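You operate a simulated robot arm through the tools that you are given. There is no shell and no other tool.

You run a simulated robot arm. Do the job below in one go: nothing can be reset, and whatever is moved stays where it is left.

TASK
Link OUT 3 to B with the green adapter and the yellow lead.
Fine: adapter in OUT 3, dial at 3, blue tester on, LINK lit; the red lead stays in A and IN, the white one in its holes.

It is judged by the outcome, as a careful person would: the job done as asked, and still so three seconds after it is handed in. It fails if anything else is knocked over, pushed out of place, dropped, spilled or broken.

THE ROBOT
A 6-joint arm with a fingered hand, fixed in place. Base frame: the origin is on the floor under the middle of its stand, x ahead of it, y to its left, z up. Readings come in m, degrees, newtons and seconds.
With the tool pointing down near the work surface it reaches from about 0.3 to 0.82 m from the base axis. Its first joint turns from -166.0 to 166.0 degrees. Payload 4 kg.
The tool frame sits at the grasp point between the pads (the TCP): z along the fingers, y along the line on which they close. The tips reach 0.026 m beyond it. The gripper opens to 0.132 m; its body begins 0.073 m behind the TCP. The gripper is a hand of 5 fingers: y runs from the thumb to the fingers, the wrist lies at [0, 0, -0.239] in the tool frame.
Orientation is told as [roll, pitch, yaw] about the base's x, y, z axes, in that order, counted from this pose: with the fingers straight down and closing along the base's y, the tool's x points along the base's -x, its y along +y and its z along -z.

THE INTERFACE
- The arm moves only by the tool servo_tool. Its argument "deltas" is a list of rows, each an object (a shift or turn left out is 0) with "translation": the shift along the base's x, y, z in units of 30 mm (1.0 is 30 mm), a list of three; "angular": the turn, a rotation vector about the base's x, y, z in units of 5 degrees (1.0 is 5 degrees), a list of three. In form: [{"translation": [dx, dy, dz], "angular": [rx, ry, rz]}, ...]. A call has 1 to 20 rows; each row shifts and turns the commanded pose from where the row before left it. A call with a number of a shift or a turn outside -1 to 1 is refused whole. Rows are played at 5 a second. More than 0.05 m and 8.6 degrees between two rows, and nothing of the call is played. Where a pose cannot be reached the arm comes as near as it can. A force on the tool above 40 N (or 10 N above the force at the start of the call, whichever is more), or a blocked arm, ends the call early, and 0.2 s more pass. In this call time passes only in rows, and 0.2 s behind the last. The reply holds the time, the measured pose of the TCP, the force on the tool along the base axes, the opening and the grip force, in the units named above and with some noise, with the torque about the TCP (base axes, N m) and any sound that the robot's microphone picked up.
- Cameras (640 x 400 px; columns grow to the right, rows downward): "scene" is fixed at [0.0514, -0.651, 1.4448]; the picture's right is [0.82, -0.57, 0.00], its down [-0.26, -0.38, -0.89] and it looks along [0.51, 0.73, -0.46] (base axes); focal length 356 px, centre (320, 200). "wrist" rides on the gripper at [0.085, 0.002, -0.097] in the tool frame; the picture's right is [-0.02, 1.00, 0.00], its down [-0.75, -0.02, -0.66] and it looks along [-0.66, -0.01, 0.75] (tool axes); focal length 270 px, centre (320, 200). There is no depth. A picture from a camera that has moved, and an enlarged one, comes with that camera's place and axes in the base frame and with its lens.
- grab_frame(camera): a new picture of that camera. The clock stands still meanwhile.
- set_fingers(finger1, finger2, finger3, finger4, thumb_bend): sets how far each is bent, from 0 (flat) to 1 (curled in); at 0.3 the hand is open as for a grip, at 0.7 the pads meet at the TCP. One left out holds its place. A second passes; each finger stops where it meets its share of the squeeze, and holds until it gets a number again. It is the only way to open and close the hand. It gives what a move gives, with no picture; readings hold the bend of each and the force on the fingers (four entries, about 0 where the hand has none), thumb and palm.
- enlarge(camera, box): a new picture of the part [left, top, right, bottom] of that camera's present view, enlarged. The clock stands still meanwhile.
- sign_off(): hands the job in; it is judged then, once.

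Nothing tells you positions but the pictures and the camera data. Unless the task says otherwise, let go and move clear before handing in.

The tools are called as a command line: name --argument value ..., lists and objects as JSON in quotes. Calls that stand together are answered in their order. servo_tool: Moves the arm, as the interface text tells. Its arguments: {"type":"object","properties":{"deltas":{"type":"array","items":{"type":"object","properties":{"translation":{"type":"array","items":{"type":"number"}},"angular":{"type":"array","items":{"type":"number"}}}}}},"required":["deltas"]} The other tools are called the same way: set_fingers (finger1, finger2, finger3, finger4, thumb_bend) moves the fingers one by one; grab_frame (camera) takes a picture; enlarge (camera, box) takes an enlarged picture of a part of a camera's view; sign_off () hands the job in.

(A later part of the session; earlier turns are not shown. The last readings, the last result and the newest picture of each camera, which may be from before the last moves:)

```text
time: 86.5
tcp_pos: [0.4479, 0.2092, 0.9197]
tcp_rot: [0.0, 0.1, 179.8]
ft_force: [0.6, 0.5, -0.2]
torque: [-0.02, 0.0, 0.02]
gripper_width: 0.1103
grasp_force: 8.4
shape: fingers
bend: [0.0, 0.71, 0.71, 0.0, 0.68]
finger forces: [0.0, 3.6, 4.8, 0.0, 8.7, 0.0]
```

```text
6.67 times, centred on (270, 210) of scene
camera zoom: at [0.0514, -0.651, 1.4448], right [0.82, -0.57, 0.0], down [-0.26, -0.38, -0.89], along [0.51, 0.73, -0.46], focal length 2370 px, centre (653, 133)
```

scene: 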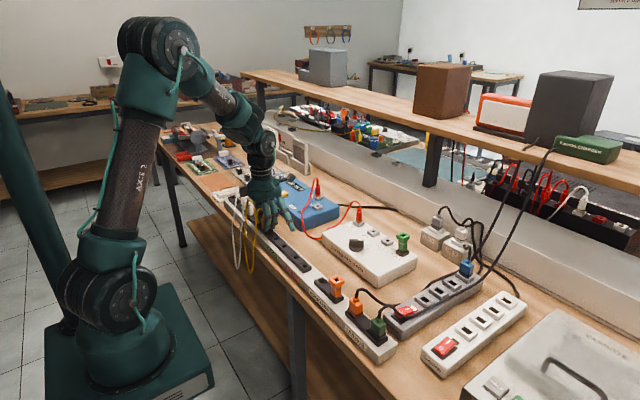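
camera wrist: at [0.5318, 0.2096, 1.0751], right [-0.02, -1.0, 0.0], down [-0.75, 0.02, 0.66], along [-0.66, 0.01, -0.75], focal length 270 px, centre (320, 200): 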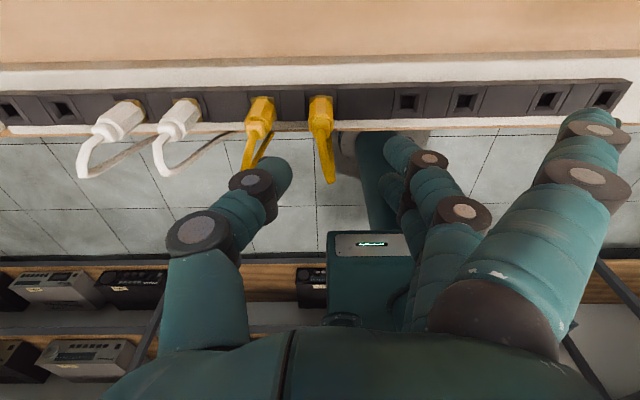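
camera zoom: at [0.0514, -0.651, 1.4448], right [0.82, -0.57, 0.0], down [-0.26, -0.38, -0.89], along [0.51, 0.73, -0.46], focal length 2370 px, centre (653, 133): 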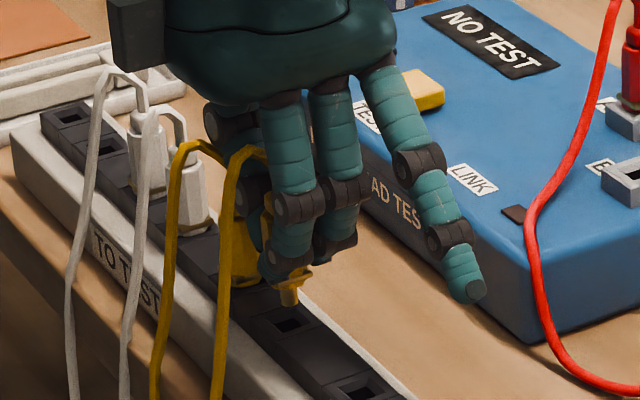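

The plug is out and held. I lift it to about z=1.0 and check its tilt before going to B.

servo_tool --deltas '[{"translation": [0, 0, 0.9]}, {"translation": [0, 0, 0.9]}, {"translation": [0, 0, 0.9]}]'

enlarge --camera "wrist" --box '[220, 80, 420, 230]'

enlarge --camera "scene" --box '[240, 150, 310, 230]'

```text
time: 87.3
tcp_pos: [0.4471, 0.2094, 1.001]
tcp_rot: [-0.1, 0.0, 179.8]
ft_force: [0.0, 0.4, -0.6]
torque: [0.01, 0.01, -0.02]
gripper_width: 0.1103
grasp_force: 8.9
shape: fingers
bend: [0.0, 0.71, 0.71, 0.0, 0.68]
finger forces: [0.0, 3.8, 4.9, 0.0, 8.6, 0.0]
```

```text
2.67 times, centred on (320, 155) of wrist
camera zoom: at [0.5322, 0.2086, 1.098], right [-0.02, -1.0, 0.0], down [-0.75, 0.02, 0.66], along [-0.66, 0.01, -0.75], focal length 721 px, centre (320, 320)
```

zoom: 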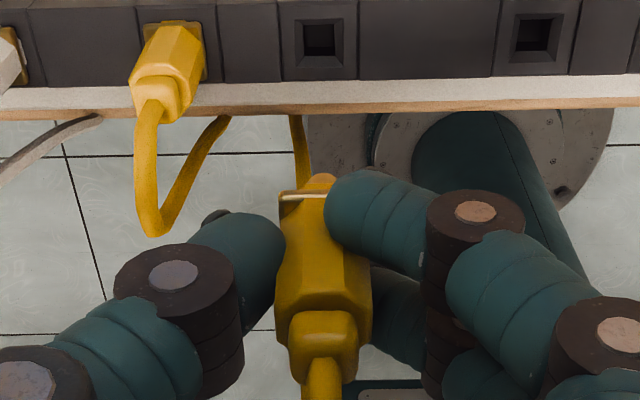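

```text
5.00 times, centred on (275, 190) of scene
camera zoom: at [0.0514, -0.651, 1.4448], right [0.82, -0.57, 0.0], down [-0.26, -0.38, -0.89], along [0.51, 0.73, -0.46], focal length 1778 px, centre (545, 250)
```

zoom: 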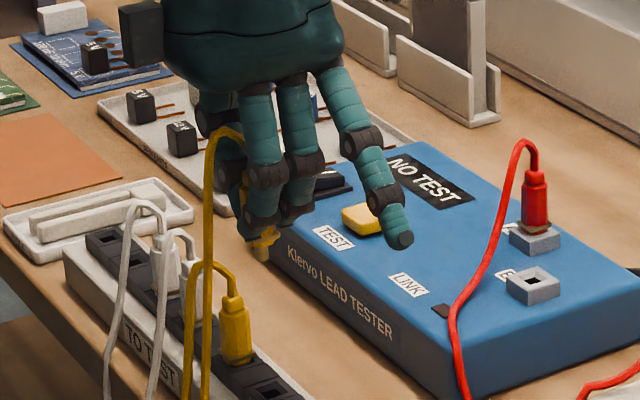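

The plug hangs straight and the other end is still in its hole. I carry it across to above B.

servo_tool --deltas '[{"translation": [0.92, -0.011, 0.1]}, {"translation": [0.92, -0.011, 0]}, {"translation": [0.92, -0.011, 0]}, {"translation": [0.92, -0.011, 0]}, {"translation": [0.92, -0.011, 0]}, {"translation": [0.92, -0.011, 0]}, {"translation": [0.92, -0.011, 0]}]'

grab_frame --camera "wrist"

enlarge --camera "scene" --box '[250, 140, 370, 240]'

```text
time: 88.9
tcp_pos: [0.6392, 0.2071, 1.004]
tcp_rot: [0.0, 0.3, 179.8]
ft_force: [-0.1, 0.4, -0.5]
torque: [0.01, 0.0, 0.0]
gripper_width: 0.1101
grasp_force: 8.2
shape: fingers
bend: [0.0, 0.71, 0.71, 0.0, 0.68]
finger forces: [0.0, 3.9, 5.0, 0.1, 8.4, 0.0]
```

```text
taken
camera wrist: at [0.7239, 0.2059, 1.1016], right [-0.02, -1.0, 0.0], down [-0.75, 0.02, 0.66], along [-0.66, 0.02, -0.75], focal length 270 px, centre (320, 200)
```

wrist: 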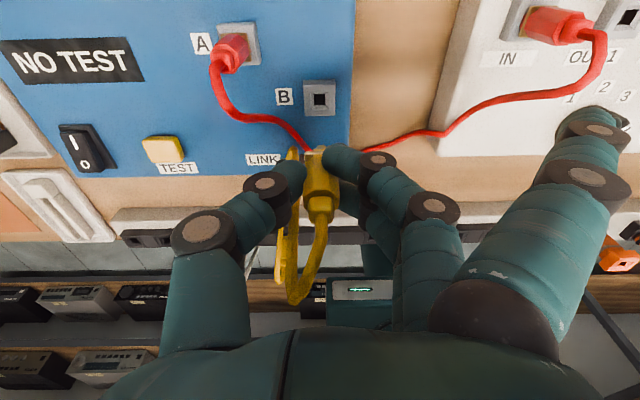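

```text
4.00 times, centred on (310, 190) of scene
camera zoom: at [0.0514, -0.651, 1.4448], right [0.82, -0.57, 0.0], down [-0.26, -0.38, -0.89], along [0.51, 0.73, -0.46], focal length 1422 px, centre (360, 240)
```

zoom: 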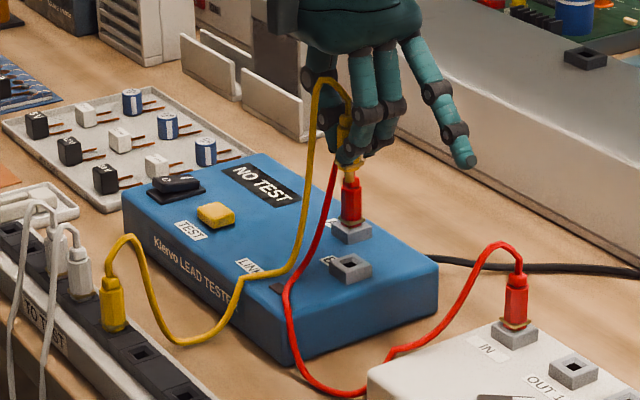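

enlarge --camera "wrist" --box '[240, 60, 400, 220]'

enlarge --camera "scene" --box '[320, 160, 370, 220]'

```text
2.50 times, centred on (320, 140) of wrist
camera zoom: at [0.7239, 0.2059, 1.1016], right [-0.02, -1.0, 0.0], down [-0.75, 0.02, 0.66], along [-0.66, 0.02, -0.75], focal length 676 px, centre (320, 350)
```

zoom: 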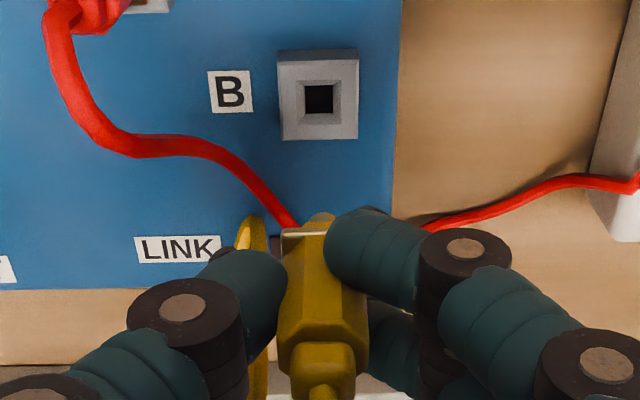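

```text
6.67 times, centred on (345, 190) of scene
camera zoom: at [0.0514, -0.651, 1.4448], right [0.82, -0.57, 0.0], down [-0.26, -0.38, -0.89], along [0.51, 0.73, -0.46], focal length 2370 px, centre (153, 267)
```

zoom: 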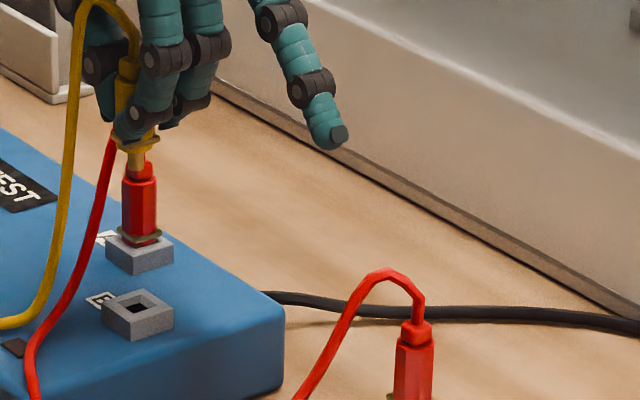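

B is at about (0.640,0.208,0.881) and the pin is within about 0.5 mm in both views. I lower until the pin is just above the socket.

servo_tool --deltas '[{"translation": [0.015, 0.015, -0.7]}, {"translation": [0, 0, -0.7]}, {"translation": [0, 0, -0.6]}, {"translation": [0, 0, -0.25]}]'

enlarge --camera "wrist" --box '[240, 60, 400, 220]'

enlarge --camera "scene" --box '[310, 160, 370, 230]'

```text
time: 89.9
tcp_pos: [0.6395, 0.2082, 0.9341]
tcp_rot: [0.0, 0.1, 179.8]
ft_force: [-0.6, -0.4, 0.6]
torque: [0.0, -0.02, 0.02]
gripper_width: 0.1105
grasp_force: 8.7
shape: fingers
bend: [0.0, 0.71, 0.71, 0.0, 0.68]
finger forces: [0.1, 4.0, 5.0, 0.0, 8.5, 0.0]
```

```text
2.50 times, centred on (320, 140) of wrist
camera zoom: at [0.7248, 0.2067, 1.0321], right [-0.02, -1.0, 0.0], down [-0.75, 0.02, 0.66], along [-0.66, 0.01, -0.75], focal length 676 px, centre (320, 350)
```

zoom: 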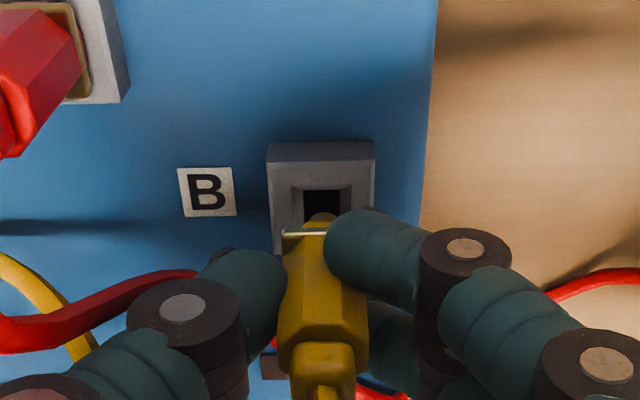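

```text
5.71 times, centred on (340, 195) of scene
camera zoom: at [0.0514, -0.651, 1.4448], right [0.82, -0.57, 0.0], down [-0.26, -0.38, -0.89], along [0.51, 0.73, -0.46], focal length 2031 px, centre (206, 229)
```

zoom: 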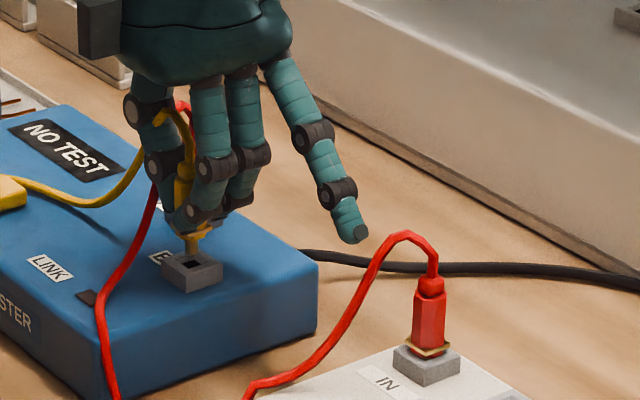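

enlarge --camera "scene" --box '[325, 185, 355, 215]'

enlarge --camera "wrist" --box '[290, 110, 350, 160]'

```text
13.33 times, centred on (340, 200) of scene
camera zoom: at [0.0514, -0.651, 1.4448], right [0.82, -0.57, 0.0], down [-0.26, -0.38, -0.89], along [0.51, 0.73, -0.46], focal length 4740 px, centre (53, 200)
```

zoom: 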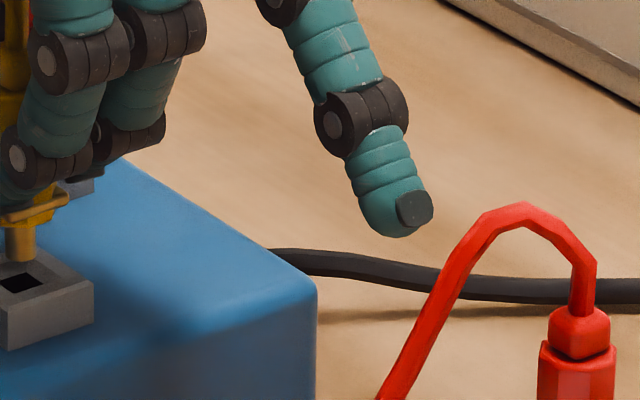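

```text
8.00 times, centred on (320, 135) of wrist
camera zoom: at [0.7248, 0.2067, 1.0321], right [-0.02, -1.0, 0.0], down [-0.75, 0.02, 0.66], along [-0.66, 0.01, -0.75], focal length 2162 px, centre (320, 720)
```

zoom: 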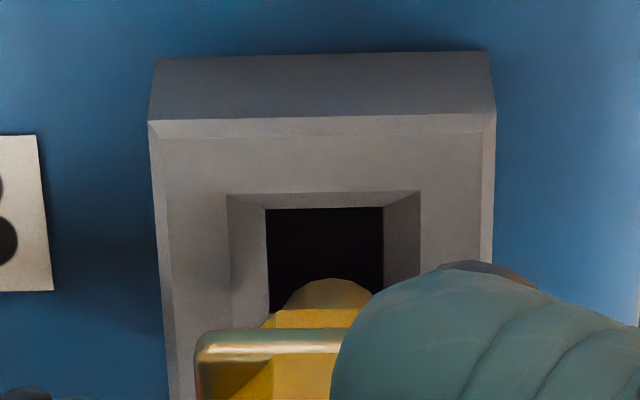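

The pin is in line with the hole. I push down in small steps.

servo_tool --deltas '[{"translation": [0, 0.01, -0.15]}, {"translation": [0, 0, -0.1]}, {"translation": [0, 0, -0.1]}]'

enlarge --camera "scene" --box '[315, 185, 355, 215]'

enlarge --camera "wrist" --box '[260, 90, 380, 190]'

```text
time: 90.7
tcp_pos: [0.6399, 0.2095, 0.9243]
tcp_rot: [0.0, 0.1, 179.9]
ft_force: [0.3, -1.0, -0.9]
torque: [-0.01, 0.0, 0.02]
gripper_width: 0.1101
grasp_force: 8.3
shape: fingers
bend: [0.0, 0.71, 0.71, 0.0, 0.68]
finger forces: [0.0, 4.0, 5.2, 0.0, 8.4, 0.0]
```

```text
13.33 times, centred on (335, 200) of scene
camera zoom: at [0.0514, -0.651, 1.4448], right [0.82, -0.57, 0.0], down [-0.26, -0.38, -0.89], along [0.51, 0.73, -0.46], focal length 4740 px, centre (120, 200)
```

zoom: 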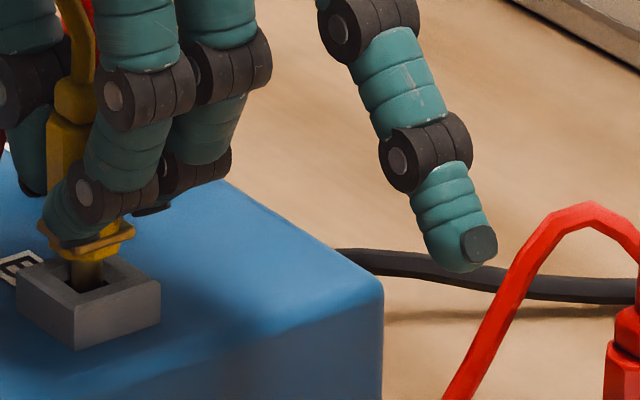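

```text
4.00 times, centred on (320, 140) of wrist
camera zoom: at [0.7254, 0.2076, 1.0223], right [-0.02, -1.0, 0.0], down [-0.75, 0.02, 0.66], along [-0.66, 0.01, -0.75], focal length 1081 px, centre (320, 440)
```

zoom: 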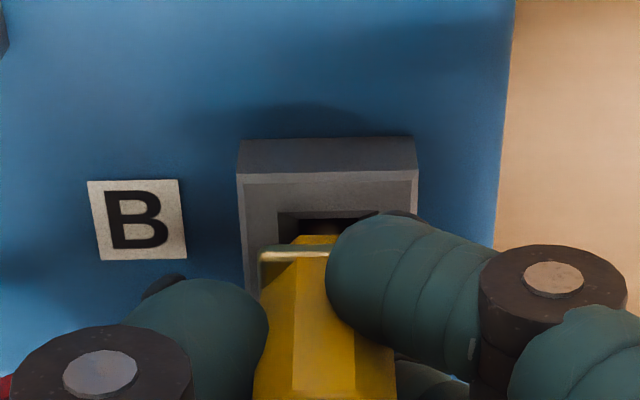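

The pin is entering B freely. I continue down to seat it.

servo_tool --deltas '[{"translation": [0, 0, -0.1]}, {"translation": [0, 0, -0.1]}, {"translation": [0, 0, -0.05]}]'

enlarge --camera "scene" --box '[315, 185, 355, 215]'

enlarge --camera "wrist" --box '[260, 90, 380, 190]'

```text
time: 91.5
tcp_pos: [0.6404, 0.2086, 0.9181]
tcp_rot: [0.1, 0.2, 179.8]
ft_force: [-1.2, -0.3, 2.7]
torque: [0.04, 0.0, -0.02]
gripper_width: 0.1101
grasp_force: 9.8
shape: fingers
bend: [0.0, 0.72, 0.71, 0.0, 0.69]
finger forces: [0.0, 4.3, 5.8, 0.0, 9.5, 0.0]
```

```text
13.33 times, centred on (335, 200) of scene
camera zoom: at [0.0514, -0.651, 1.4448], right [0.82, -0.57, 0.0], down [-0.26, -0.38, -0.89], along [0.51, 0.73, -0.46], focal length 4740 px, centre (120, 200)
```

zoom: 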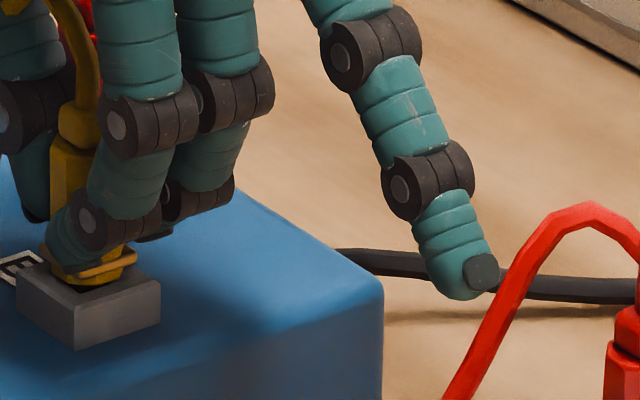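

```text
4.00 times, centred on (320, 140) of wrist
camera zoom: at [0.7259, 0.2072, 1.0149], right [-0.02, -1.0, 0.0], down [-0.75, 0.02, 0.66], along [-0.66, 0.01, -0.75], focal length 1081 px, centre (320, 440)
```

zoom: 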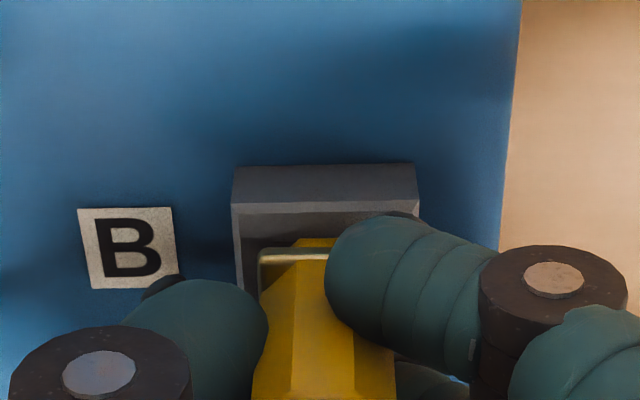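

servo_tool --deltas '[{"translation": [0, 0, -0.1]}, {"translation": [0, 0, -0.1]}]'

enlarge --camera "scene" --box '[315, 185, 355, 215]'

enlarge --camera "wrist" --box '[260, 90, 380, 190]'

```text
time: 92.1
tcp_pos: [0.6413, 0.2084, 0.9119]
tcp_rot: [0.0, 0.2, 179.8]
ft_force: [-2.0, -0.9, 21.6]
torque: [-0.01, 0.09, 0.02]
gripper_width: 0.1104
grasp_force: 15.0
shape: fingers
bend: [0.0, 0.73, 0.72, 0.0, 0.69]
finger forces: [0.0, 7.1, 10.5, 0.1, 12.2, 0.0]
```

```text
13.33 times, centred on (335, 200) of scene
camera zoom: at [0.0514, -0.651, 1.4448], right [0.82, -0.57, 0.0], down [-0.26, -0.38, -0.89], along [0.51, 0.73, -0.46], focal length 4740 px, centre (120, 200)
```

zoom: 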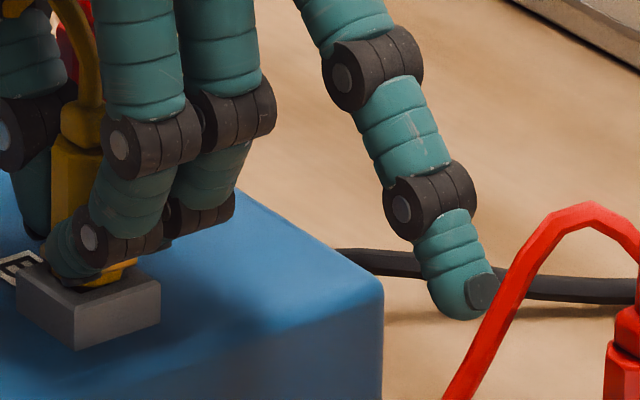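

```text
4.00 times, centred on (320, 140) of wrist
camera zoom: at [0.7262, 0.2068, 1.0098], right [-0.02, -1.0, 0.0], down [-0.76, 0.02, 0.66], along [-0.65, 0.02, -0.76], focal length 1081 px, centre (320, 440)
```

zoom: 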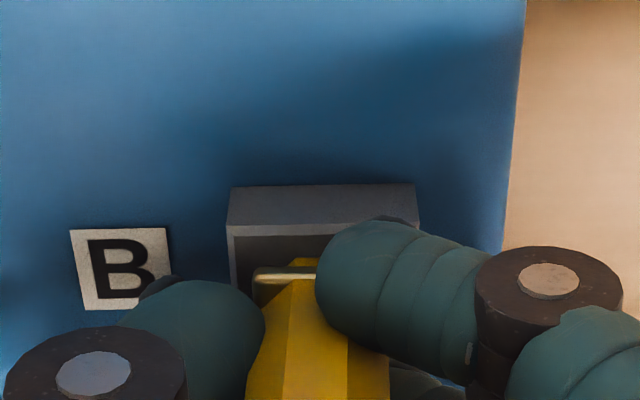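

The push reached about 21 N with the flange at the socket, so it should be seated. I open the pinch and check how the plug stands.

set_fingers --finger2 0.64 --finger3 0.64 --thumb_bend 0.64

enlarge --camera "scene" --box '[310, 170, 360, 215]'

enlarge --camera "wrist" --box '[220, 80, 420, 230]'

```text
time: 93.1
tcp_pos: [0.6388, 0.2082, 0.9112]
tcp_rot: [0.0, 0.2, 179.7]
ft_force: [-0.6, 1.7, 5.2]
torque: [0.02, 0.03, -0.01]
gripper_width: 0.1141
grasp_force: 3.3
shape: fingers
bend: [0.0, 0.67, 0.67, 0.0, 0.64]
finger forces: [0.1, 2.4, 2.7, 0.0, 0.0, 0.0]
```

```text
8.89 times, centred on (335, 192) of scene
camera zoom: at [0.0514, -0.651, 1.4448], right [0.82, -0.57, 0.0], down [-0.26, -0.38, -0.89], along [0.51, 0.73, -0.46], focal length 3160 px, centre (187, 267)
```

zoom: 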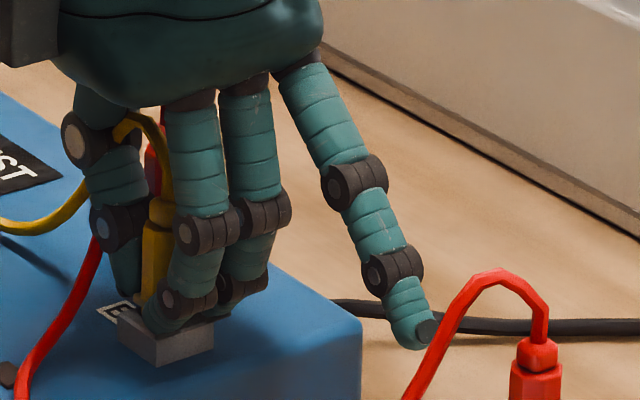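

```text
2.67 times, centred on (320, 155) of wrist
camera zoom: at [0.7262, 0.2069, 1.0082], right [-0.02, -1.0, 0.0], down [-0.75, 0.02, 0.66], along [-0.66, 0.01, -0.75], focal length 721 px, centre (320, 320)
```

zoom: 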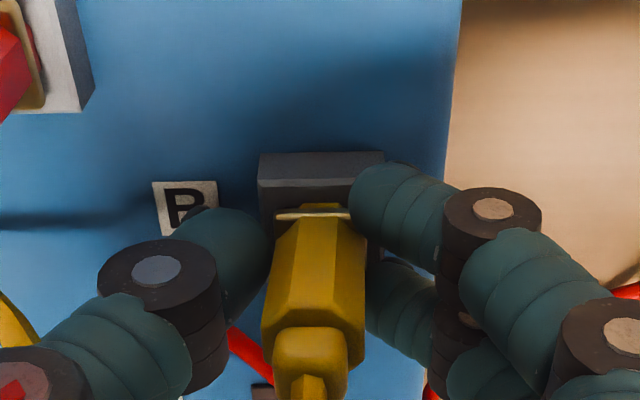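

servo_tool --deltas '[{"translation": [0, 0, 0.15]}]'

set_fingers --finger2 0.55 --finger3 0.55 --thumb_bend 0.61

enlarge --camera "scene" --box '[310, 170, 360, 215]'

enlarge --camera "wrist" --box '[220, 80, 420, 230]'

```text
time: 93.5
tcp_pos: [0.6402, 0.2092, 0.9159]
tcp_rot: [0.0, 0.1, 179.8]
ft_force: [0.3, -0.5, 0.8]
torque: [-0.01, 0.01, -0.02]
gripper_width: 0.1144
grasp_force: 0.1
shape: fingers
bend: [0.0, 0.64, 0.64, 0.0, 0.64]
finger forces: [0.1, 0.0, 0.1, 0.0, 0.0, 0.0]
```

```text
time: 94.5
tcp_pos: [0.6397, 0.2086, 0.9163]
tcp_rot: [-0.1, 0.1, 179.8]
ft_force: [-0.7, -0.4, 0.5]
torque: [0.01, 0.0, 0.02]
gripper_width: 0.1185
grasp_force: 0.0
shape: fingers
bend: [0.0, 0.55, 0.55, 0.0, 0.61]
finger forces: [0.0, 0.0, 0.1, 0.0, 0.0, 0.1]
```

```text
8.89 times, centred on (335, 192) of scene
camera zoom: at [0.0514, -0.651, 1.4448], right [0.82, -0.57, 0.0], down [-0.26, -0.38, -0.89], along [0.51, 0.73, -0.46], focal length 3160 px, centre (187, 267)
```

zoom: 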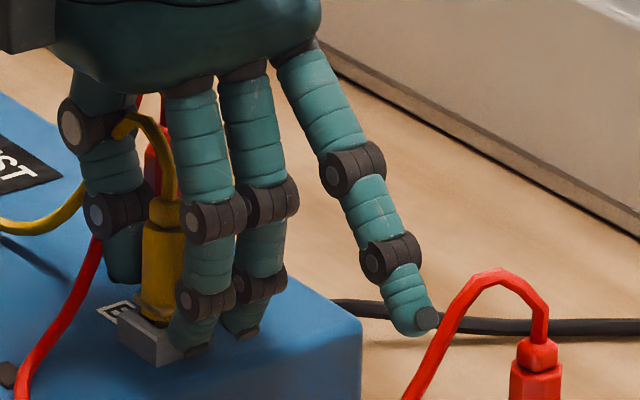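

```text
2.67 times, centred on (320, 155) of wrist
camera zoom: at [0.7258, 0.2077, 1.0132], right [-0.02, -1.0, 0.0], down [-0.75, 0.02, 0.66], along [-0.66, 0.01, -0.75], focal length 721 px, centre (320, 320)
```

zoom: 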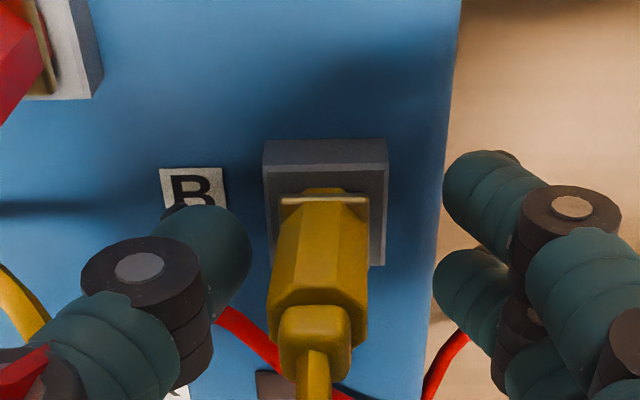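

The plug stands in B. I lift straight up to get clear and look at its seating.

servo_tool --deltas '[{"translation": [0, 0, 0.4]}, {"translation": [0, 0, 0.7]}, {"translation": [0, 0, 0.9]}, {"translation": [0, 0, 0.9]}, {"translation": [0, 0, 0.9]}]'

grab_frame --camera "wrist"

enlarge --camera "scene" --box '[310, 165, 370, 225]'

enlarge --camera "scene" --box '[230, 140, 400, 260]'

```text
time: 95.7
tcp_pos: [0.6407, 0.2075, 1.0293]
tcp_rot: [0.1, 0.1, 179.8]
ft_force: [-0.1, 0.3, -0.6]
torque: [0.02, -0.01, 0.0]
gripper_width: 0.1181
grasp_force: 0.1
shape: fingers
bend: [0.0, 0.55, 0.55, 0.0, 0.61]
finger forces: [0.0, 0.0, 0.0, 0.0, 0.0, 0.1]
```

```text
taken
camera wrist: at [0.726, 0.206, 1.1264], right [-0.02, -1.0, 0.0], down [-0.75, 0.02, 0.66], along [-0.66, 0.01, -0.75], focal length 270 px, centre (320, 200)
```

wrist: 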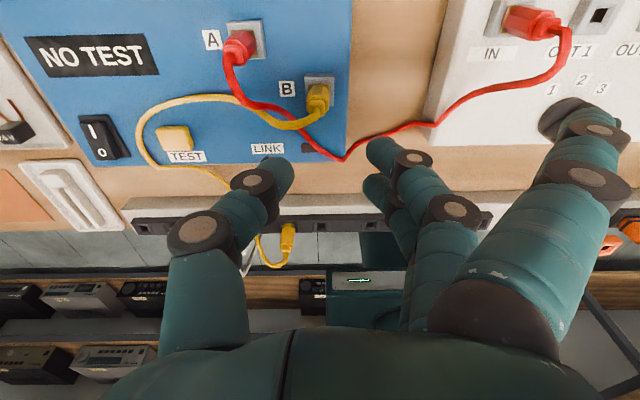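

```text
6.67 times, centred on (340, 195) of scene
camera zoom: at [0.0514, -0.651, 1.4448], right [0.82, -0.57, 0.0], down [-0.26, -0.38, -0.89], along [0.51, 0.73, -0.46], focal length 2370 px, centre (187, 233)
```

zoom: 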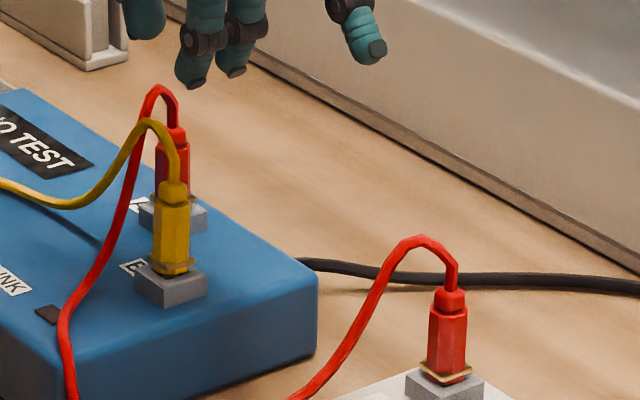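

```text
3.33 times, centred on (315, 200) of scene
camera zoom: at [0.0514, -0.651, 1.4448], right [0.82, -0.57, 0.0], down [-0.26, -0.38, -0.89], along [0.51, 0.73, -0.46], focal length 1185 px, centre (337, 200)
```

zoom: 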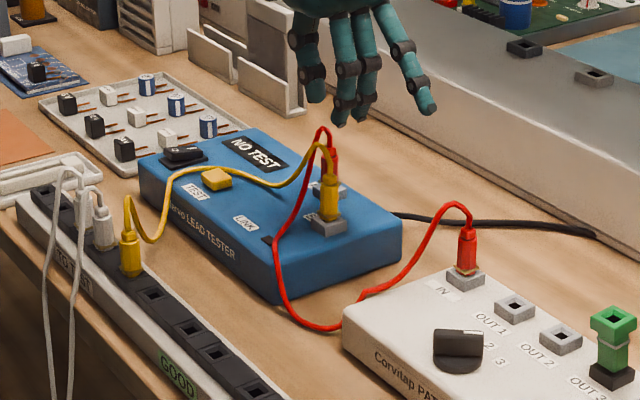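

The plug stands upright in B with its flange on the socket, like the red ones. Now I go back for the other yellow end at about (0.447,0.257).

servo_tool --deltas '[{"translation": [-0.926, 0.233, 0.2]}, {"translation": [-0.926, 0.233, 0]}, {"translation": [-0.926, 0.233, 0]}, {"translation": [-0.926, 0.233, 0]}, {"translation": [-0.926, 0.233, 0]}, {"translation": [-0.926, 0.233, -0.3]}, {"translation": [-0.926, 0.233, -0.5]}]'

grab_frame --camera "wrist"

enlarge --camera "wrist" --box '[220, 60, 420, 210]'

enlarge --camera "scene" --box '[220, 160, 310, 240]'

```text
time: 97.3
tcp_pos: [0.4476, 0.2596, 1.0107]
tcp_rot: [-0.1, 0.3, 179.9]
ft_force: [-0.3, 0.6, 0.8]
torque: [-0.02, 0.0, 0.0]
gripper_width: 0.1184
grasp_force: 0.1
shape: fingers
bend: [0.0, 0.55, 0.55, 0.0, 0.61]
finger forces: [0.0, 0.1, 0.0, 0.0, 0.0, 0.0]
```

```text
taken
camera wrist: at [0.5321, 0.2577, 1.1085], right [-0.02, -1.0, 0.0], down [-0.75, 0.02, 0.66], along [-0.66, 0.02, -0.75], focal length 270 px, centre (320, 200)
```

wrist: 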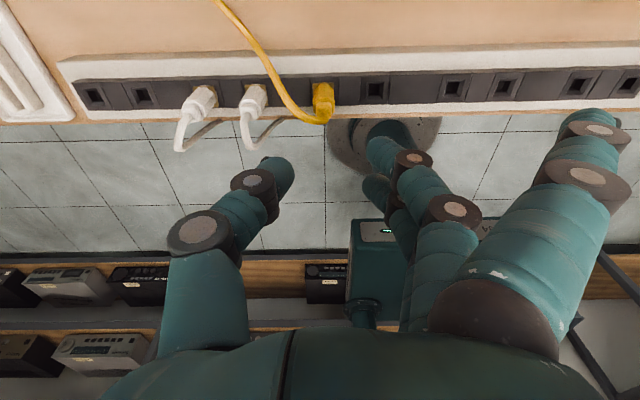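

```text
2.67 times, centred on (320, 135) of wrist
camera zoom: at [0.5321, 0.2577, 1.1085], right [-0.02, -1.0, 0.0], down [-0.75, 0.02, 0.66], along [-0.66, 0.02, -0.75], focal length 721 px, centre (320, 373)
```

zoom: 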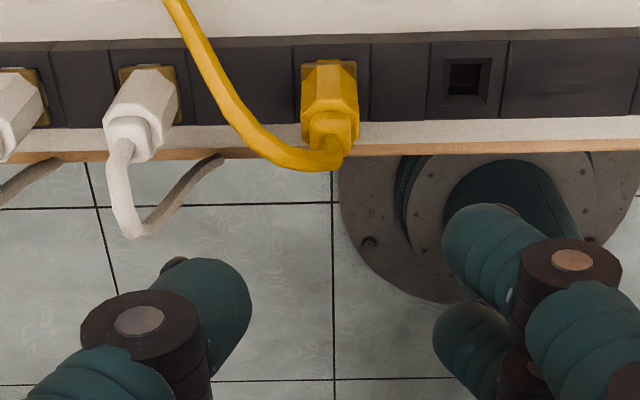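

```text
5.00 times, centred on (265, 200) of scene
camera zoom: at [0.0514, -0.651, 1.4448], right [0.82, -0.57, 0.0], down [-0.26, -0.38, -0.89], along [0.51, 0.73, -0.46], focal length 1778 px, centre (595, 200)
```

zoom: 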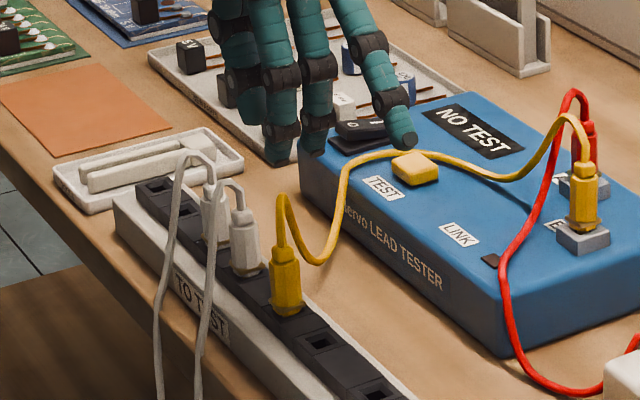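

This plug's cord now leaves toward +y, right where the thumb would come down, so I turn the hand back to yaw -90 to grip across x with the cord passing between the digits.

servo_tool --deltas '[{"translation": [0, 0, 0.3], "angular": [0, 0, 1]}, {"translation": [0, 0, 0.3], "angular": [0, 0, 1]}, {"angular": [0, 0, 1]}, {"angular": [0, 0, 1]}, {"angular": [0, 0, 1]}, {"angular": [0, 0, 1]}, {"angular": [0, 0, 1]}, {"angular": [0, 0, 1]}, {"angular": [0, 0, 1]}, {"angular": [0, 0, 1]}, {"angular": [0, 0, 1]}, {"angular": [0, 0, 1]}, {"angular": [0, 0, 1]}, {"angular": [0, 0, 1]}, {"angular": [0, 0, 1]}, {"angular": [0, 0, 1]}, {"angular": [0, 0, 1]}, {"angular": [0, 0, 1]}]'

grab_frame --camera "wrist"

enlarge --camera "wrist" --box '[220, 60, 420, 210]'

enlarge --camera "scene" --box '[220, 160, 310, 240]'

```text
time: 101.1
tcp_pos: [0.4474, 0.2586, 1.03]
tcp_rot: [-0.1, 0.2, -90.1]
ft_force: [0.4, 0.2, 0.0]
torque: [0.0, -0.02, 0.0]
gripper_width: 0.1181
grasp_force: 0.0
shape: fingers
bend: [0.0, 0.55, 0.55, 0.0, 0.61]
finger forces: [0.1, 0.0, 0.0, 0.0, 0.0, 0.0]
```

```text
taken
camera wrist: at [0.4492, 0.3427, 1.128], right [1.0, -0.02, 0.0], down [-0.02, -0.75, 0.66], along [-0.01, -0.66, -0.75], focal length 270 px, centre (320, 200)
```

wrist: 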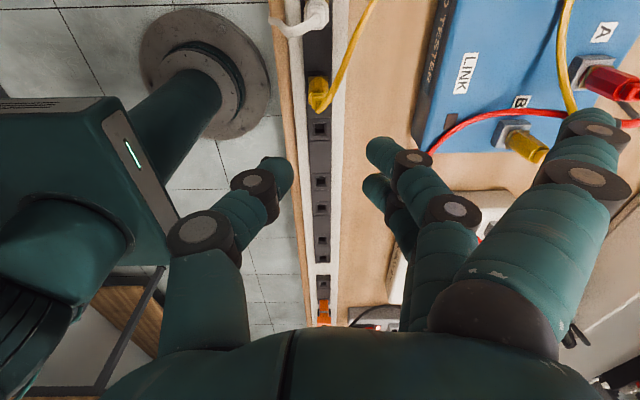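

```text
2.67 times, centred on (320, 135) of wrist
camera zoom: at [0.4492, 0.3427, 1.128], right [1.0, -0.02, 0.0], down [-0.02, -0.75, 0.66], along [-0.01, -0.66, -0.75], focal length 721 px, centre (320, 373)
```

zoom: 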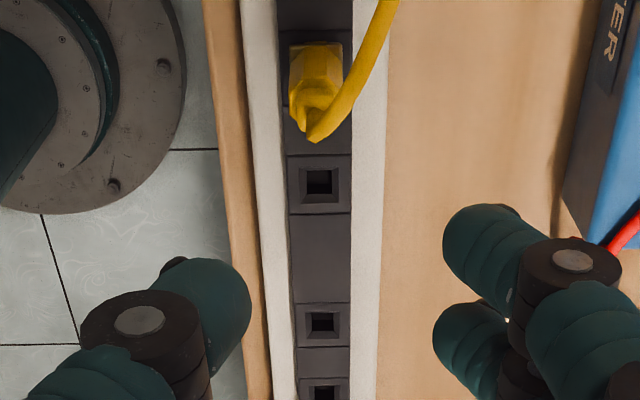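

```text
5.00 times, centred on (265, 200) of scene
camera zoom: at [0.0514, -0.651, 1.4448], right [0.82, -0.57, 0.0], down [-0.26, -0.38, -0.89], along [0.51, 0.73, -0.46], focal length 1778 px, centre (595, 200)
```

zoom: 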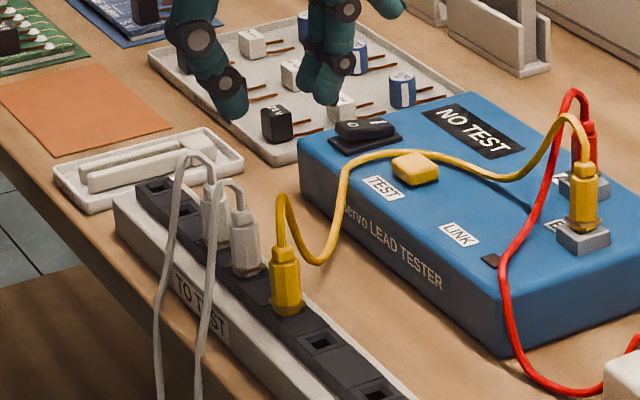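

The view is clear and the plug lines up in x. I set the digits to a modest opening and lower toward the plug, correcting y by about -1.5 mm.

set_fingers --finger2 0.58 --finger3 0.58 --thumb_bend 0.58

servo_tool --deltas '[{"translation": [0, -0.05, -0.8]}, {"translation": [0, 0, -0.8]}, {"translation": [0, 0, -0.8]}, {"translation": [0, 0, -0.5]}]'

enlarge --camera "wrist" --box '[220, 80, 420, 230]'

enlarge --camera "scene" --box '[220, 160, 310, 240]'

```text
time: 102.1
tcp_pos: [0.447, 0.2574, 1.0304]
tcp_rot: [0.0, 0.1, -90.3]
ft_force: [0.4, 0.3, -0.2]
torque: [0.04, -0.01, 0.0]
gripper_width: 0.1247
grasp_force: 0.2
shape: fingers
bend: [0.0, 0.57, 0.57, 0.0, 0.57]
finger forces: [0.0, 0.0, 0.0, 0.0, 0.0, 0.0]
```

```text
time: 103.1
tcp_pos: [0.4458, 0.2569, 0.9409]
tcp_rot: [0.0, 0.1, -90.2]
ft_force: [0.3, 0.1, 0.7]
torque: [0.03, -0.01, 0.0]
gripper_width: 0.1248
grasp_force: 0.0
shape: fingers
bend: [0.0, 0.57, 0.57, 0.0, 0.57]
finger forces: [0.0, 0.0, 0.0, 0.0, 0.1, 0.0]
```

```text
2.67 times, centred on (320, 155) of wrist
camera zoom: at [0.449, 0.3423, 1.039], right [1.0, -0.02, 0.0], down [-0.02, -0.75, 0.66], along [-0.02, -0.66, -0.75], focal length 721 px, centre (320, 320)
```

zoom: 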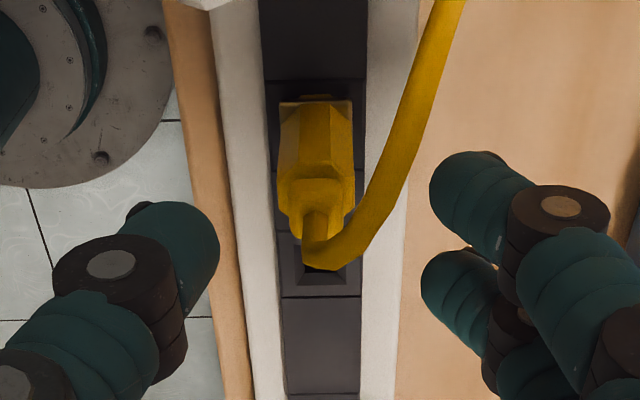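

```text
5.00 times, centred on (265, 200) of scene
camera zoom: at [0.0514, -0.651, 1.4448], right [0.82, -0.57, 0.0], down [-0.26, -0.38, -0.89], along [0.51, 0.73, -0.46], focal length 1778 px, centre (595, 200)
```

zoom: 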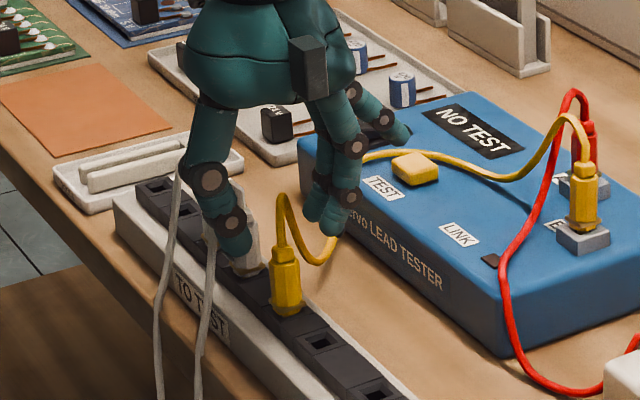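

The cord leaves the plug toward +x+y in a high arc, so I rotate a further -45° (to yaw -135) so it passes cleanly between thumb and fingers.

servo_tool --deltas '[{"translation": [0, 0, 0.5]}, {"translation": [0, 0, 0], "angular": [0, 0, -1]}, {"angular": [0, 0, -1]}, {"angular": [0, 0, -1]}, {"angular": [0, 0, -1]}, {"angular": [0, 0, -1]}, {"angular": [0, 0, -1]}, {"angular": [0, 0, -1]}, {"angular": [0, 0, -1]}, {"angular": [0, 0, -1]}]'

grab_frame --camera "wrist"

enlarge --camera "wrist" --box '[220, 80, 420, 230]'

enlarge --camera "scene" --box '[220, 160, 310, 240]'

```text
time: 105.3
tcp_pos: [0.4466, 0.2554, 0.958]
tcp_rot: [0.0, 0.1, -135.3]
ft_force: [0.0, 1.0, -1.1]
torque: [0.02, 0.02, 0.03]
gripper_width: 0.125
grasp_force: 0.0
shape: fingers
bend: [0.0, 0.57, 0.57, 0.0, 0.57]
finger forces: [0.0, 0.1, 0.1, 0.0, 0.1, 0.0]
```

```text
taken
camera wrist: at [0.5084, 0.3146, 1.0555], right [0.69, -0.72, 0.0], down [-0.55, -0.52, 0.66], along [-0.48, -0.45, -0.75], focal length 270 px, centre (320, 200)
```

wrist: 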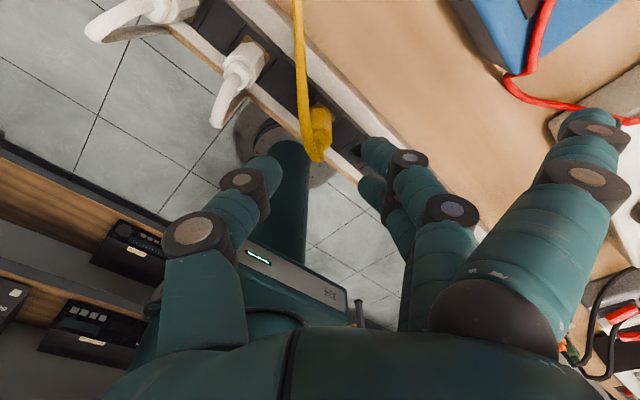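

```text
2.67 times, centred on (320, 155) of wrist
camera zoom: at [0.5084, 0.3146, 1.0555], right [0.69, -0.72, 0.0], down [-0.55, -0.52, 0.66], along [-0.48, -0.45, -0.75], focal length 721 px, centre (320, 320)
```

zoom: 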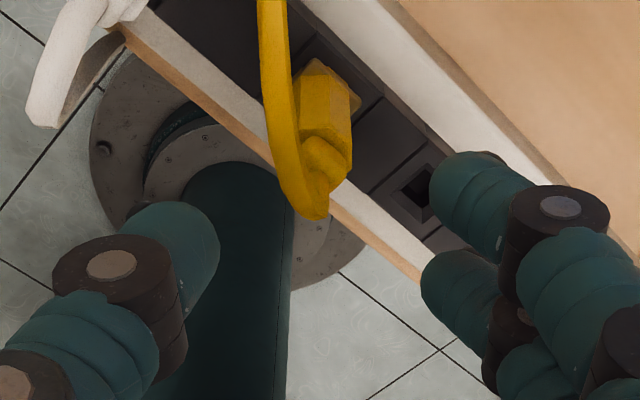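

```text
5.00 times, centred on (265, 200) of scene
camera zoom: at [0.0514, -0.651, 1.4448], right [0.82, -0.57, 0.0], down [-0.26, -0.38, -0.89], along [0.51, 0.73, -0.46], focal length 1778 px, centre (595, 200)
```

zoom: 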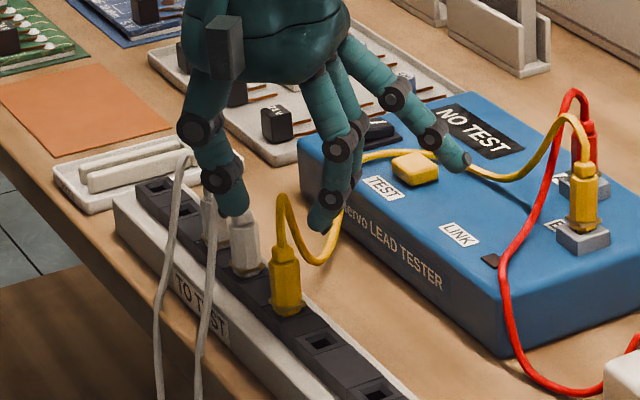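

enlarge --camera "wrist" --box '[270, 80, 370, 170]'

enlarge --camera "scene" --box '[255, 190, 295, 230]'

```text
4.44 times, centred on (320, 125) of wrist
camera zoom: at [0.5084, 0.3146, 1.0555], right [0.69, -0.72, 0.0], down [-0.55, -0.52, 0.66], along [-0.48, -0.45, -0.75], focal length 1201 px, centre (320, 533)
```

zoom: 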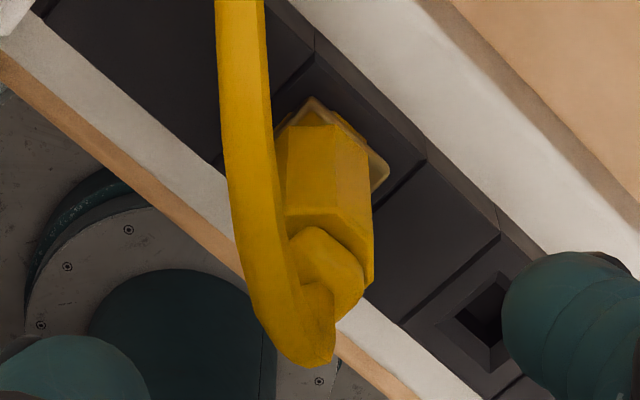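

```text
10.00 times, centred on (275, 210) of scene
camera zoom: at [0.0514, -0.651, 1.4448], right [0.82, -0.57, 0.0], down [-0.26, -0.38, -0.89], along [0.51, 0.73, -0.46], focal length 3555 px, centre (770, 100)
```

zoom: 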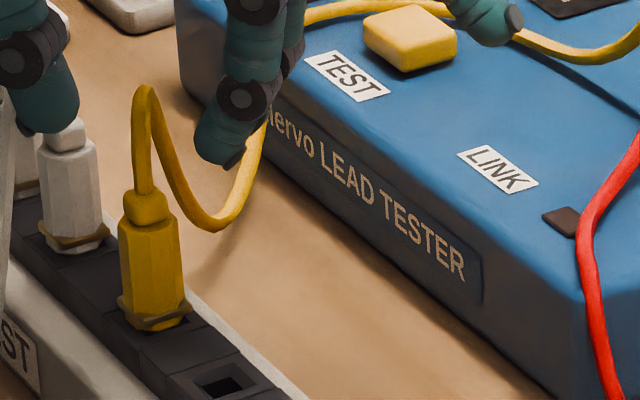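

I make a 1 mm correction and lower in two stages, watching the cord and forces.

servo_tool --deltas '[{"translation": [-0.035, -0.03, -0.5]}, {"translation": [0, 0, -0.5]}]'

enlarge --camera "wrist" --box '[220, 80, 420, 230]'

enlarge --camera "scene" --box '[235, 170, 305, 235]'

```text
time: 105.9
tcp_pos: [0.4446, 0.2552, 0.9264]
tcp_rot: [-0.1, 0.2, -135.1]
ft_force: [0.7, -0.3, 0.0]
torque: [0.0, -0.01, 0.0]
gripper_width: 0.1251
grasp_force: 0.1
shape: fingers
bend: [0.0, 0.57, 0.57, 0.0, 0.57]
finger forces: [0.1, 0.0, 0.1, 0.1, 0.0, 0.0]
```

```text
2.67 times, centred on (320, 155) of wrist
camera zoom: at [0.5072, 0.3137, 1.0246], right [0.69, -0.72, 0.0], down [-0.55, -0.52, 0.66], along [-0.47, -0.45, -0.75], focal length 721 px, centre (320, 320)
```

zoom: 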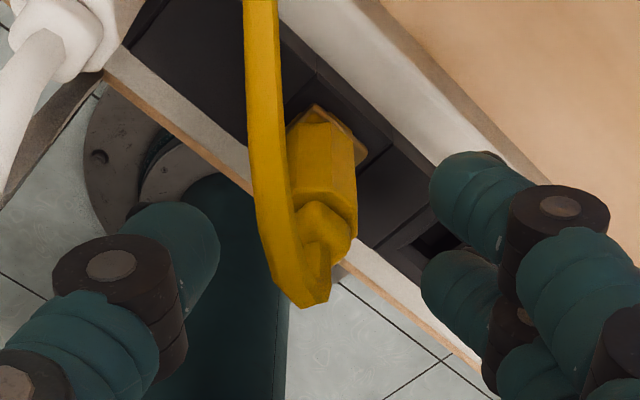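

```text
6.15 times, centred on (270, 202) of scene
camera zoom: at [0.0514, -0.651, 1.4448], right [0.82, -0.57, 0.0], down [-0.26, -0.38, -0.89], along [0.51, 0.73, -0.46], focal length 2188 px, centre (628, 185)
```

zoom: 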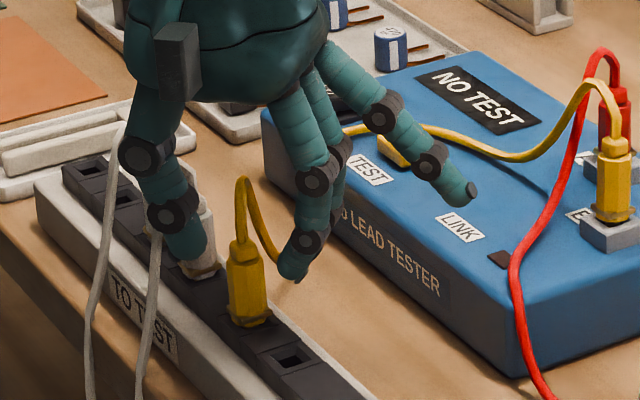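

servo_tool --deltas '[{"translation": [0, 0, -0.4]}, {"translation": [0, 0, -0.3]}, {"translation": [0, 0, -0.2]}]'

enlarge --camera "wrist" --box '[220, 80, 420, 230]'

enlarge --camera "scene" --box '[235, 180, 305, 235]'

```text
time: 106.7
tcp_pos: [0.4446, 0.2557, 0.9007]
tcp_rot: [0.0, 0.1, -135.1]
ft_force: [-0.4, 0.6, 0.9]
torque: [0.04, 0.02, -0.02]
gripper_width: 0.1251
grasp_force: 0.1
shape: fingers
bend: [0.0, 0.57, 0.57, 0.0, 0.57]
finger forces: [0.0, 0.0, 0.0, 0.0, 0.1, 0.0]
```

```text
2.67 times, centred on (320, 155) of wrist
camera zoom: at [0.5064, 0.3147, 0.9982], right [0.69, -0.72, 0.0], down [-0.55, -0.52, 0.66], along [-0.47, -0.45, -0.75], focal length 721 px, centre (320, 320)
```

zoom: 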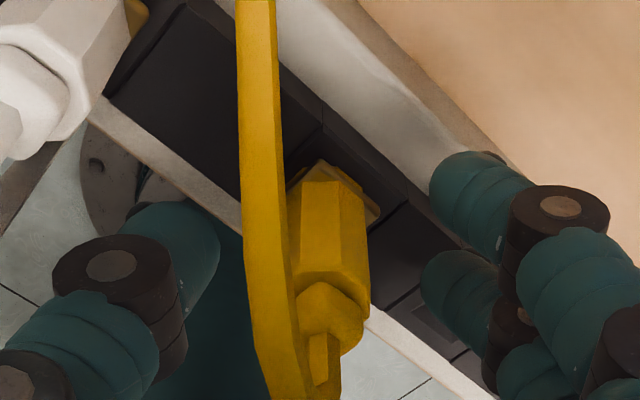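

```text
7.27 times, centred on (270, 208) of scene
camera zoom: at [0.0514, -0.651, 1.4448], right [0.82, -0.57, 0.0], down [-0.26, -0.38, -0.89], along [0.51, 0.73, -0.46], focal length 2585 px, centre (684, 146)
```

zoom: 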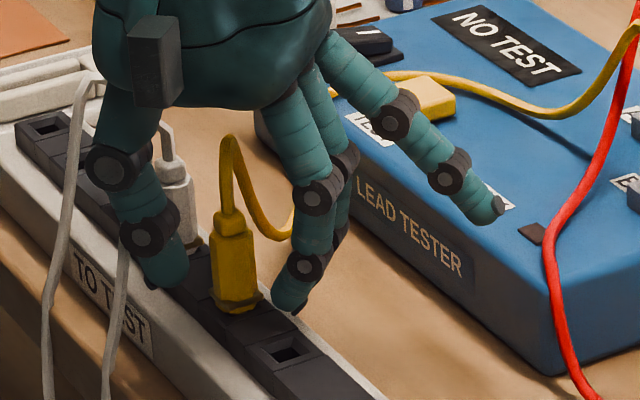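

servo_tool --deltas '[{"translation": [0.03, -0.03, 0]}]'

set_fingers --finger2 0.66 --finger3 0.66 --thumb_bend 0.65

enlarge --camera "wrist" --box '[220, 80, 420, 230]'

enlarge --camera "scene" --box '[235, 180, 305, 235]'

```text
time: 107.1
tcp_pos: [0.4462, 0.2542, 0.902]
tcp_rot: [0.0, 0.1, -135.2]
ft_force: [-0.2, -0.3, 0.3]
torque: [0.0, -0.01, 0.01]
gripper_width: 0.125
grasp_force: 0.1
shape: fingers
bend: [0.0, 0.57, 0.57, 0.0, 0.57]
finger forces: [0.0, 0.0, 0.1, 0.0, 0.1, 0.0]
```

```text
time: 108.1
tcp_pos: [0.4456, 0.2541, 0.9008]
tcp_rot: [0.0, 0.2, -135.2]
ft_force: [-0.7, 0.1, 0.0]
torque: [0.02, 0.0, 0.01]
gripper_width: 0.1131
grasp_force: 0.0
shape: fingers
bend: [0.0, 0.66, 0.66, 0.0, 0.65]
finger forces: [0.0, 0.0, 0.1, 0.0, 0.1, 0.0]
```

```text
2.67 times, centred on (320, 155) of wrist
camera zoom: at [0.5077, 0.3137, 0.9988], right [0.69, -0.72, 0.0], down [-0.55, -0.52, 0.66], along [-0.47, -0.45, -0.75], focal length 721 px, centre (320, 320)
```

zoom: 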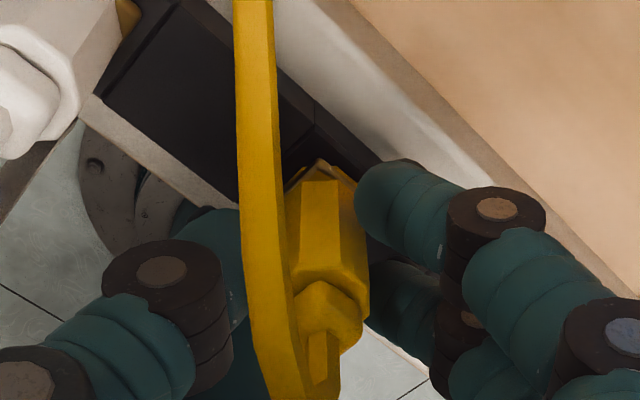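

```text
7.27 times, centred on (270, 208) of scene
camera zoom: at [0.0514, -0.651, 1.4448], right [0.82, -0.57, 0.0], down [-0.26, -0.38, -0.89], along [0.51, 0.73, -0.46], focal length 2585 px, centre (684, 146)
```

zoom: 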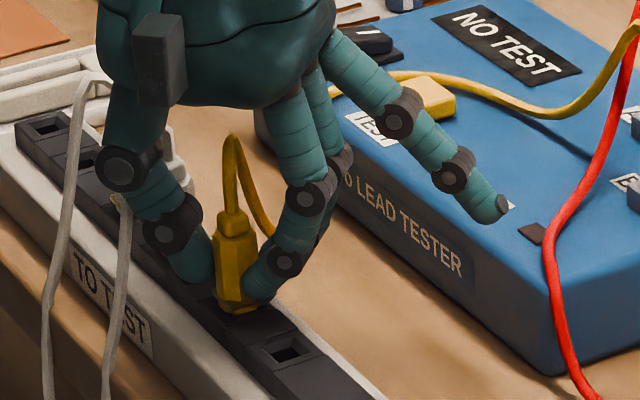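

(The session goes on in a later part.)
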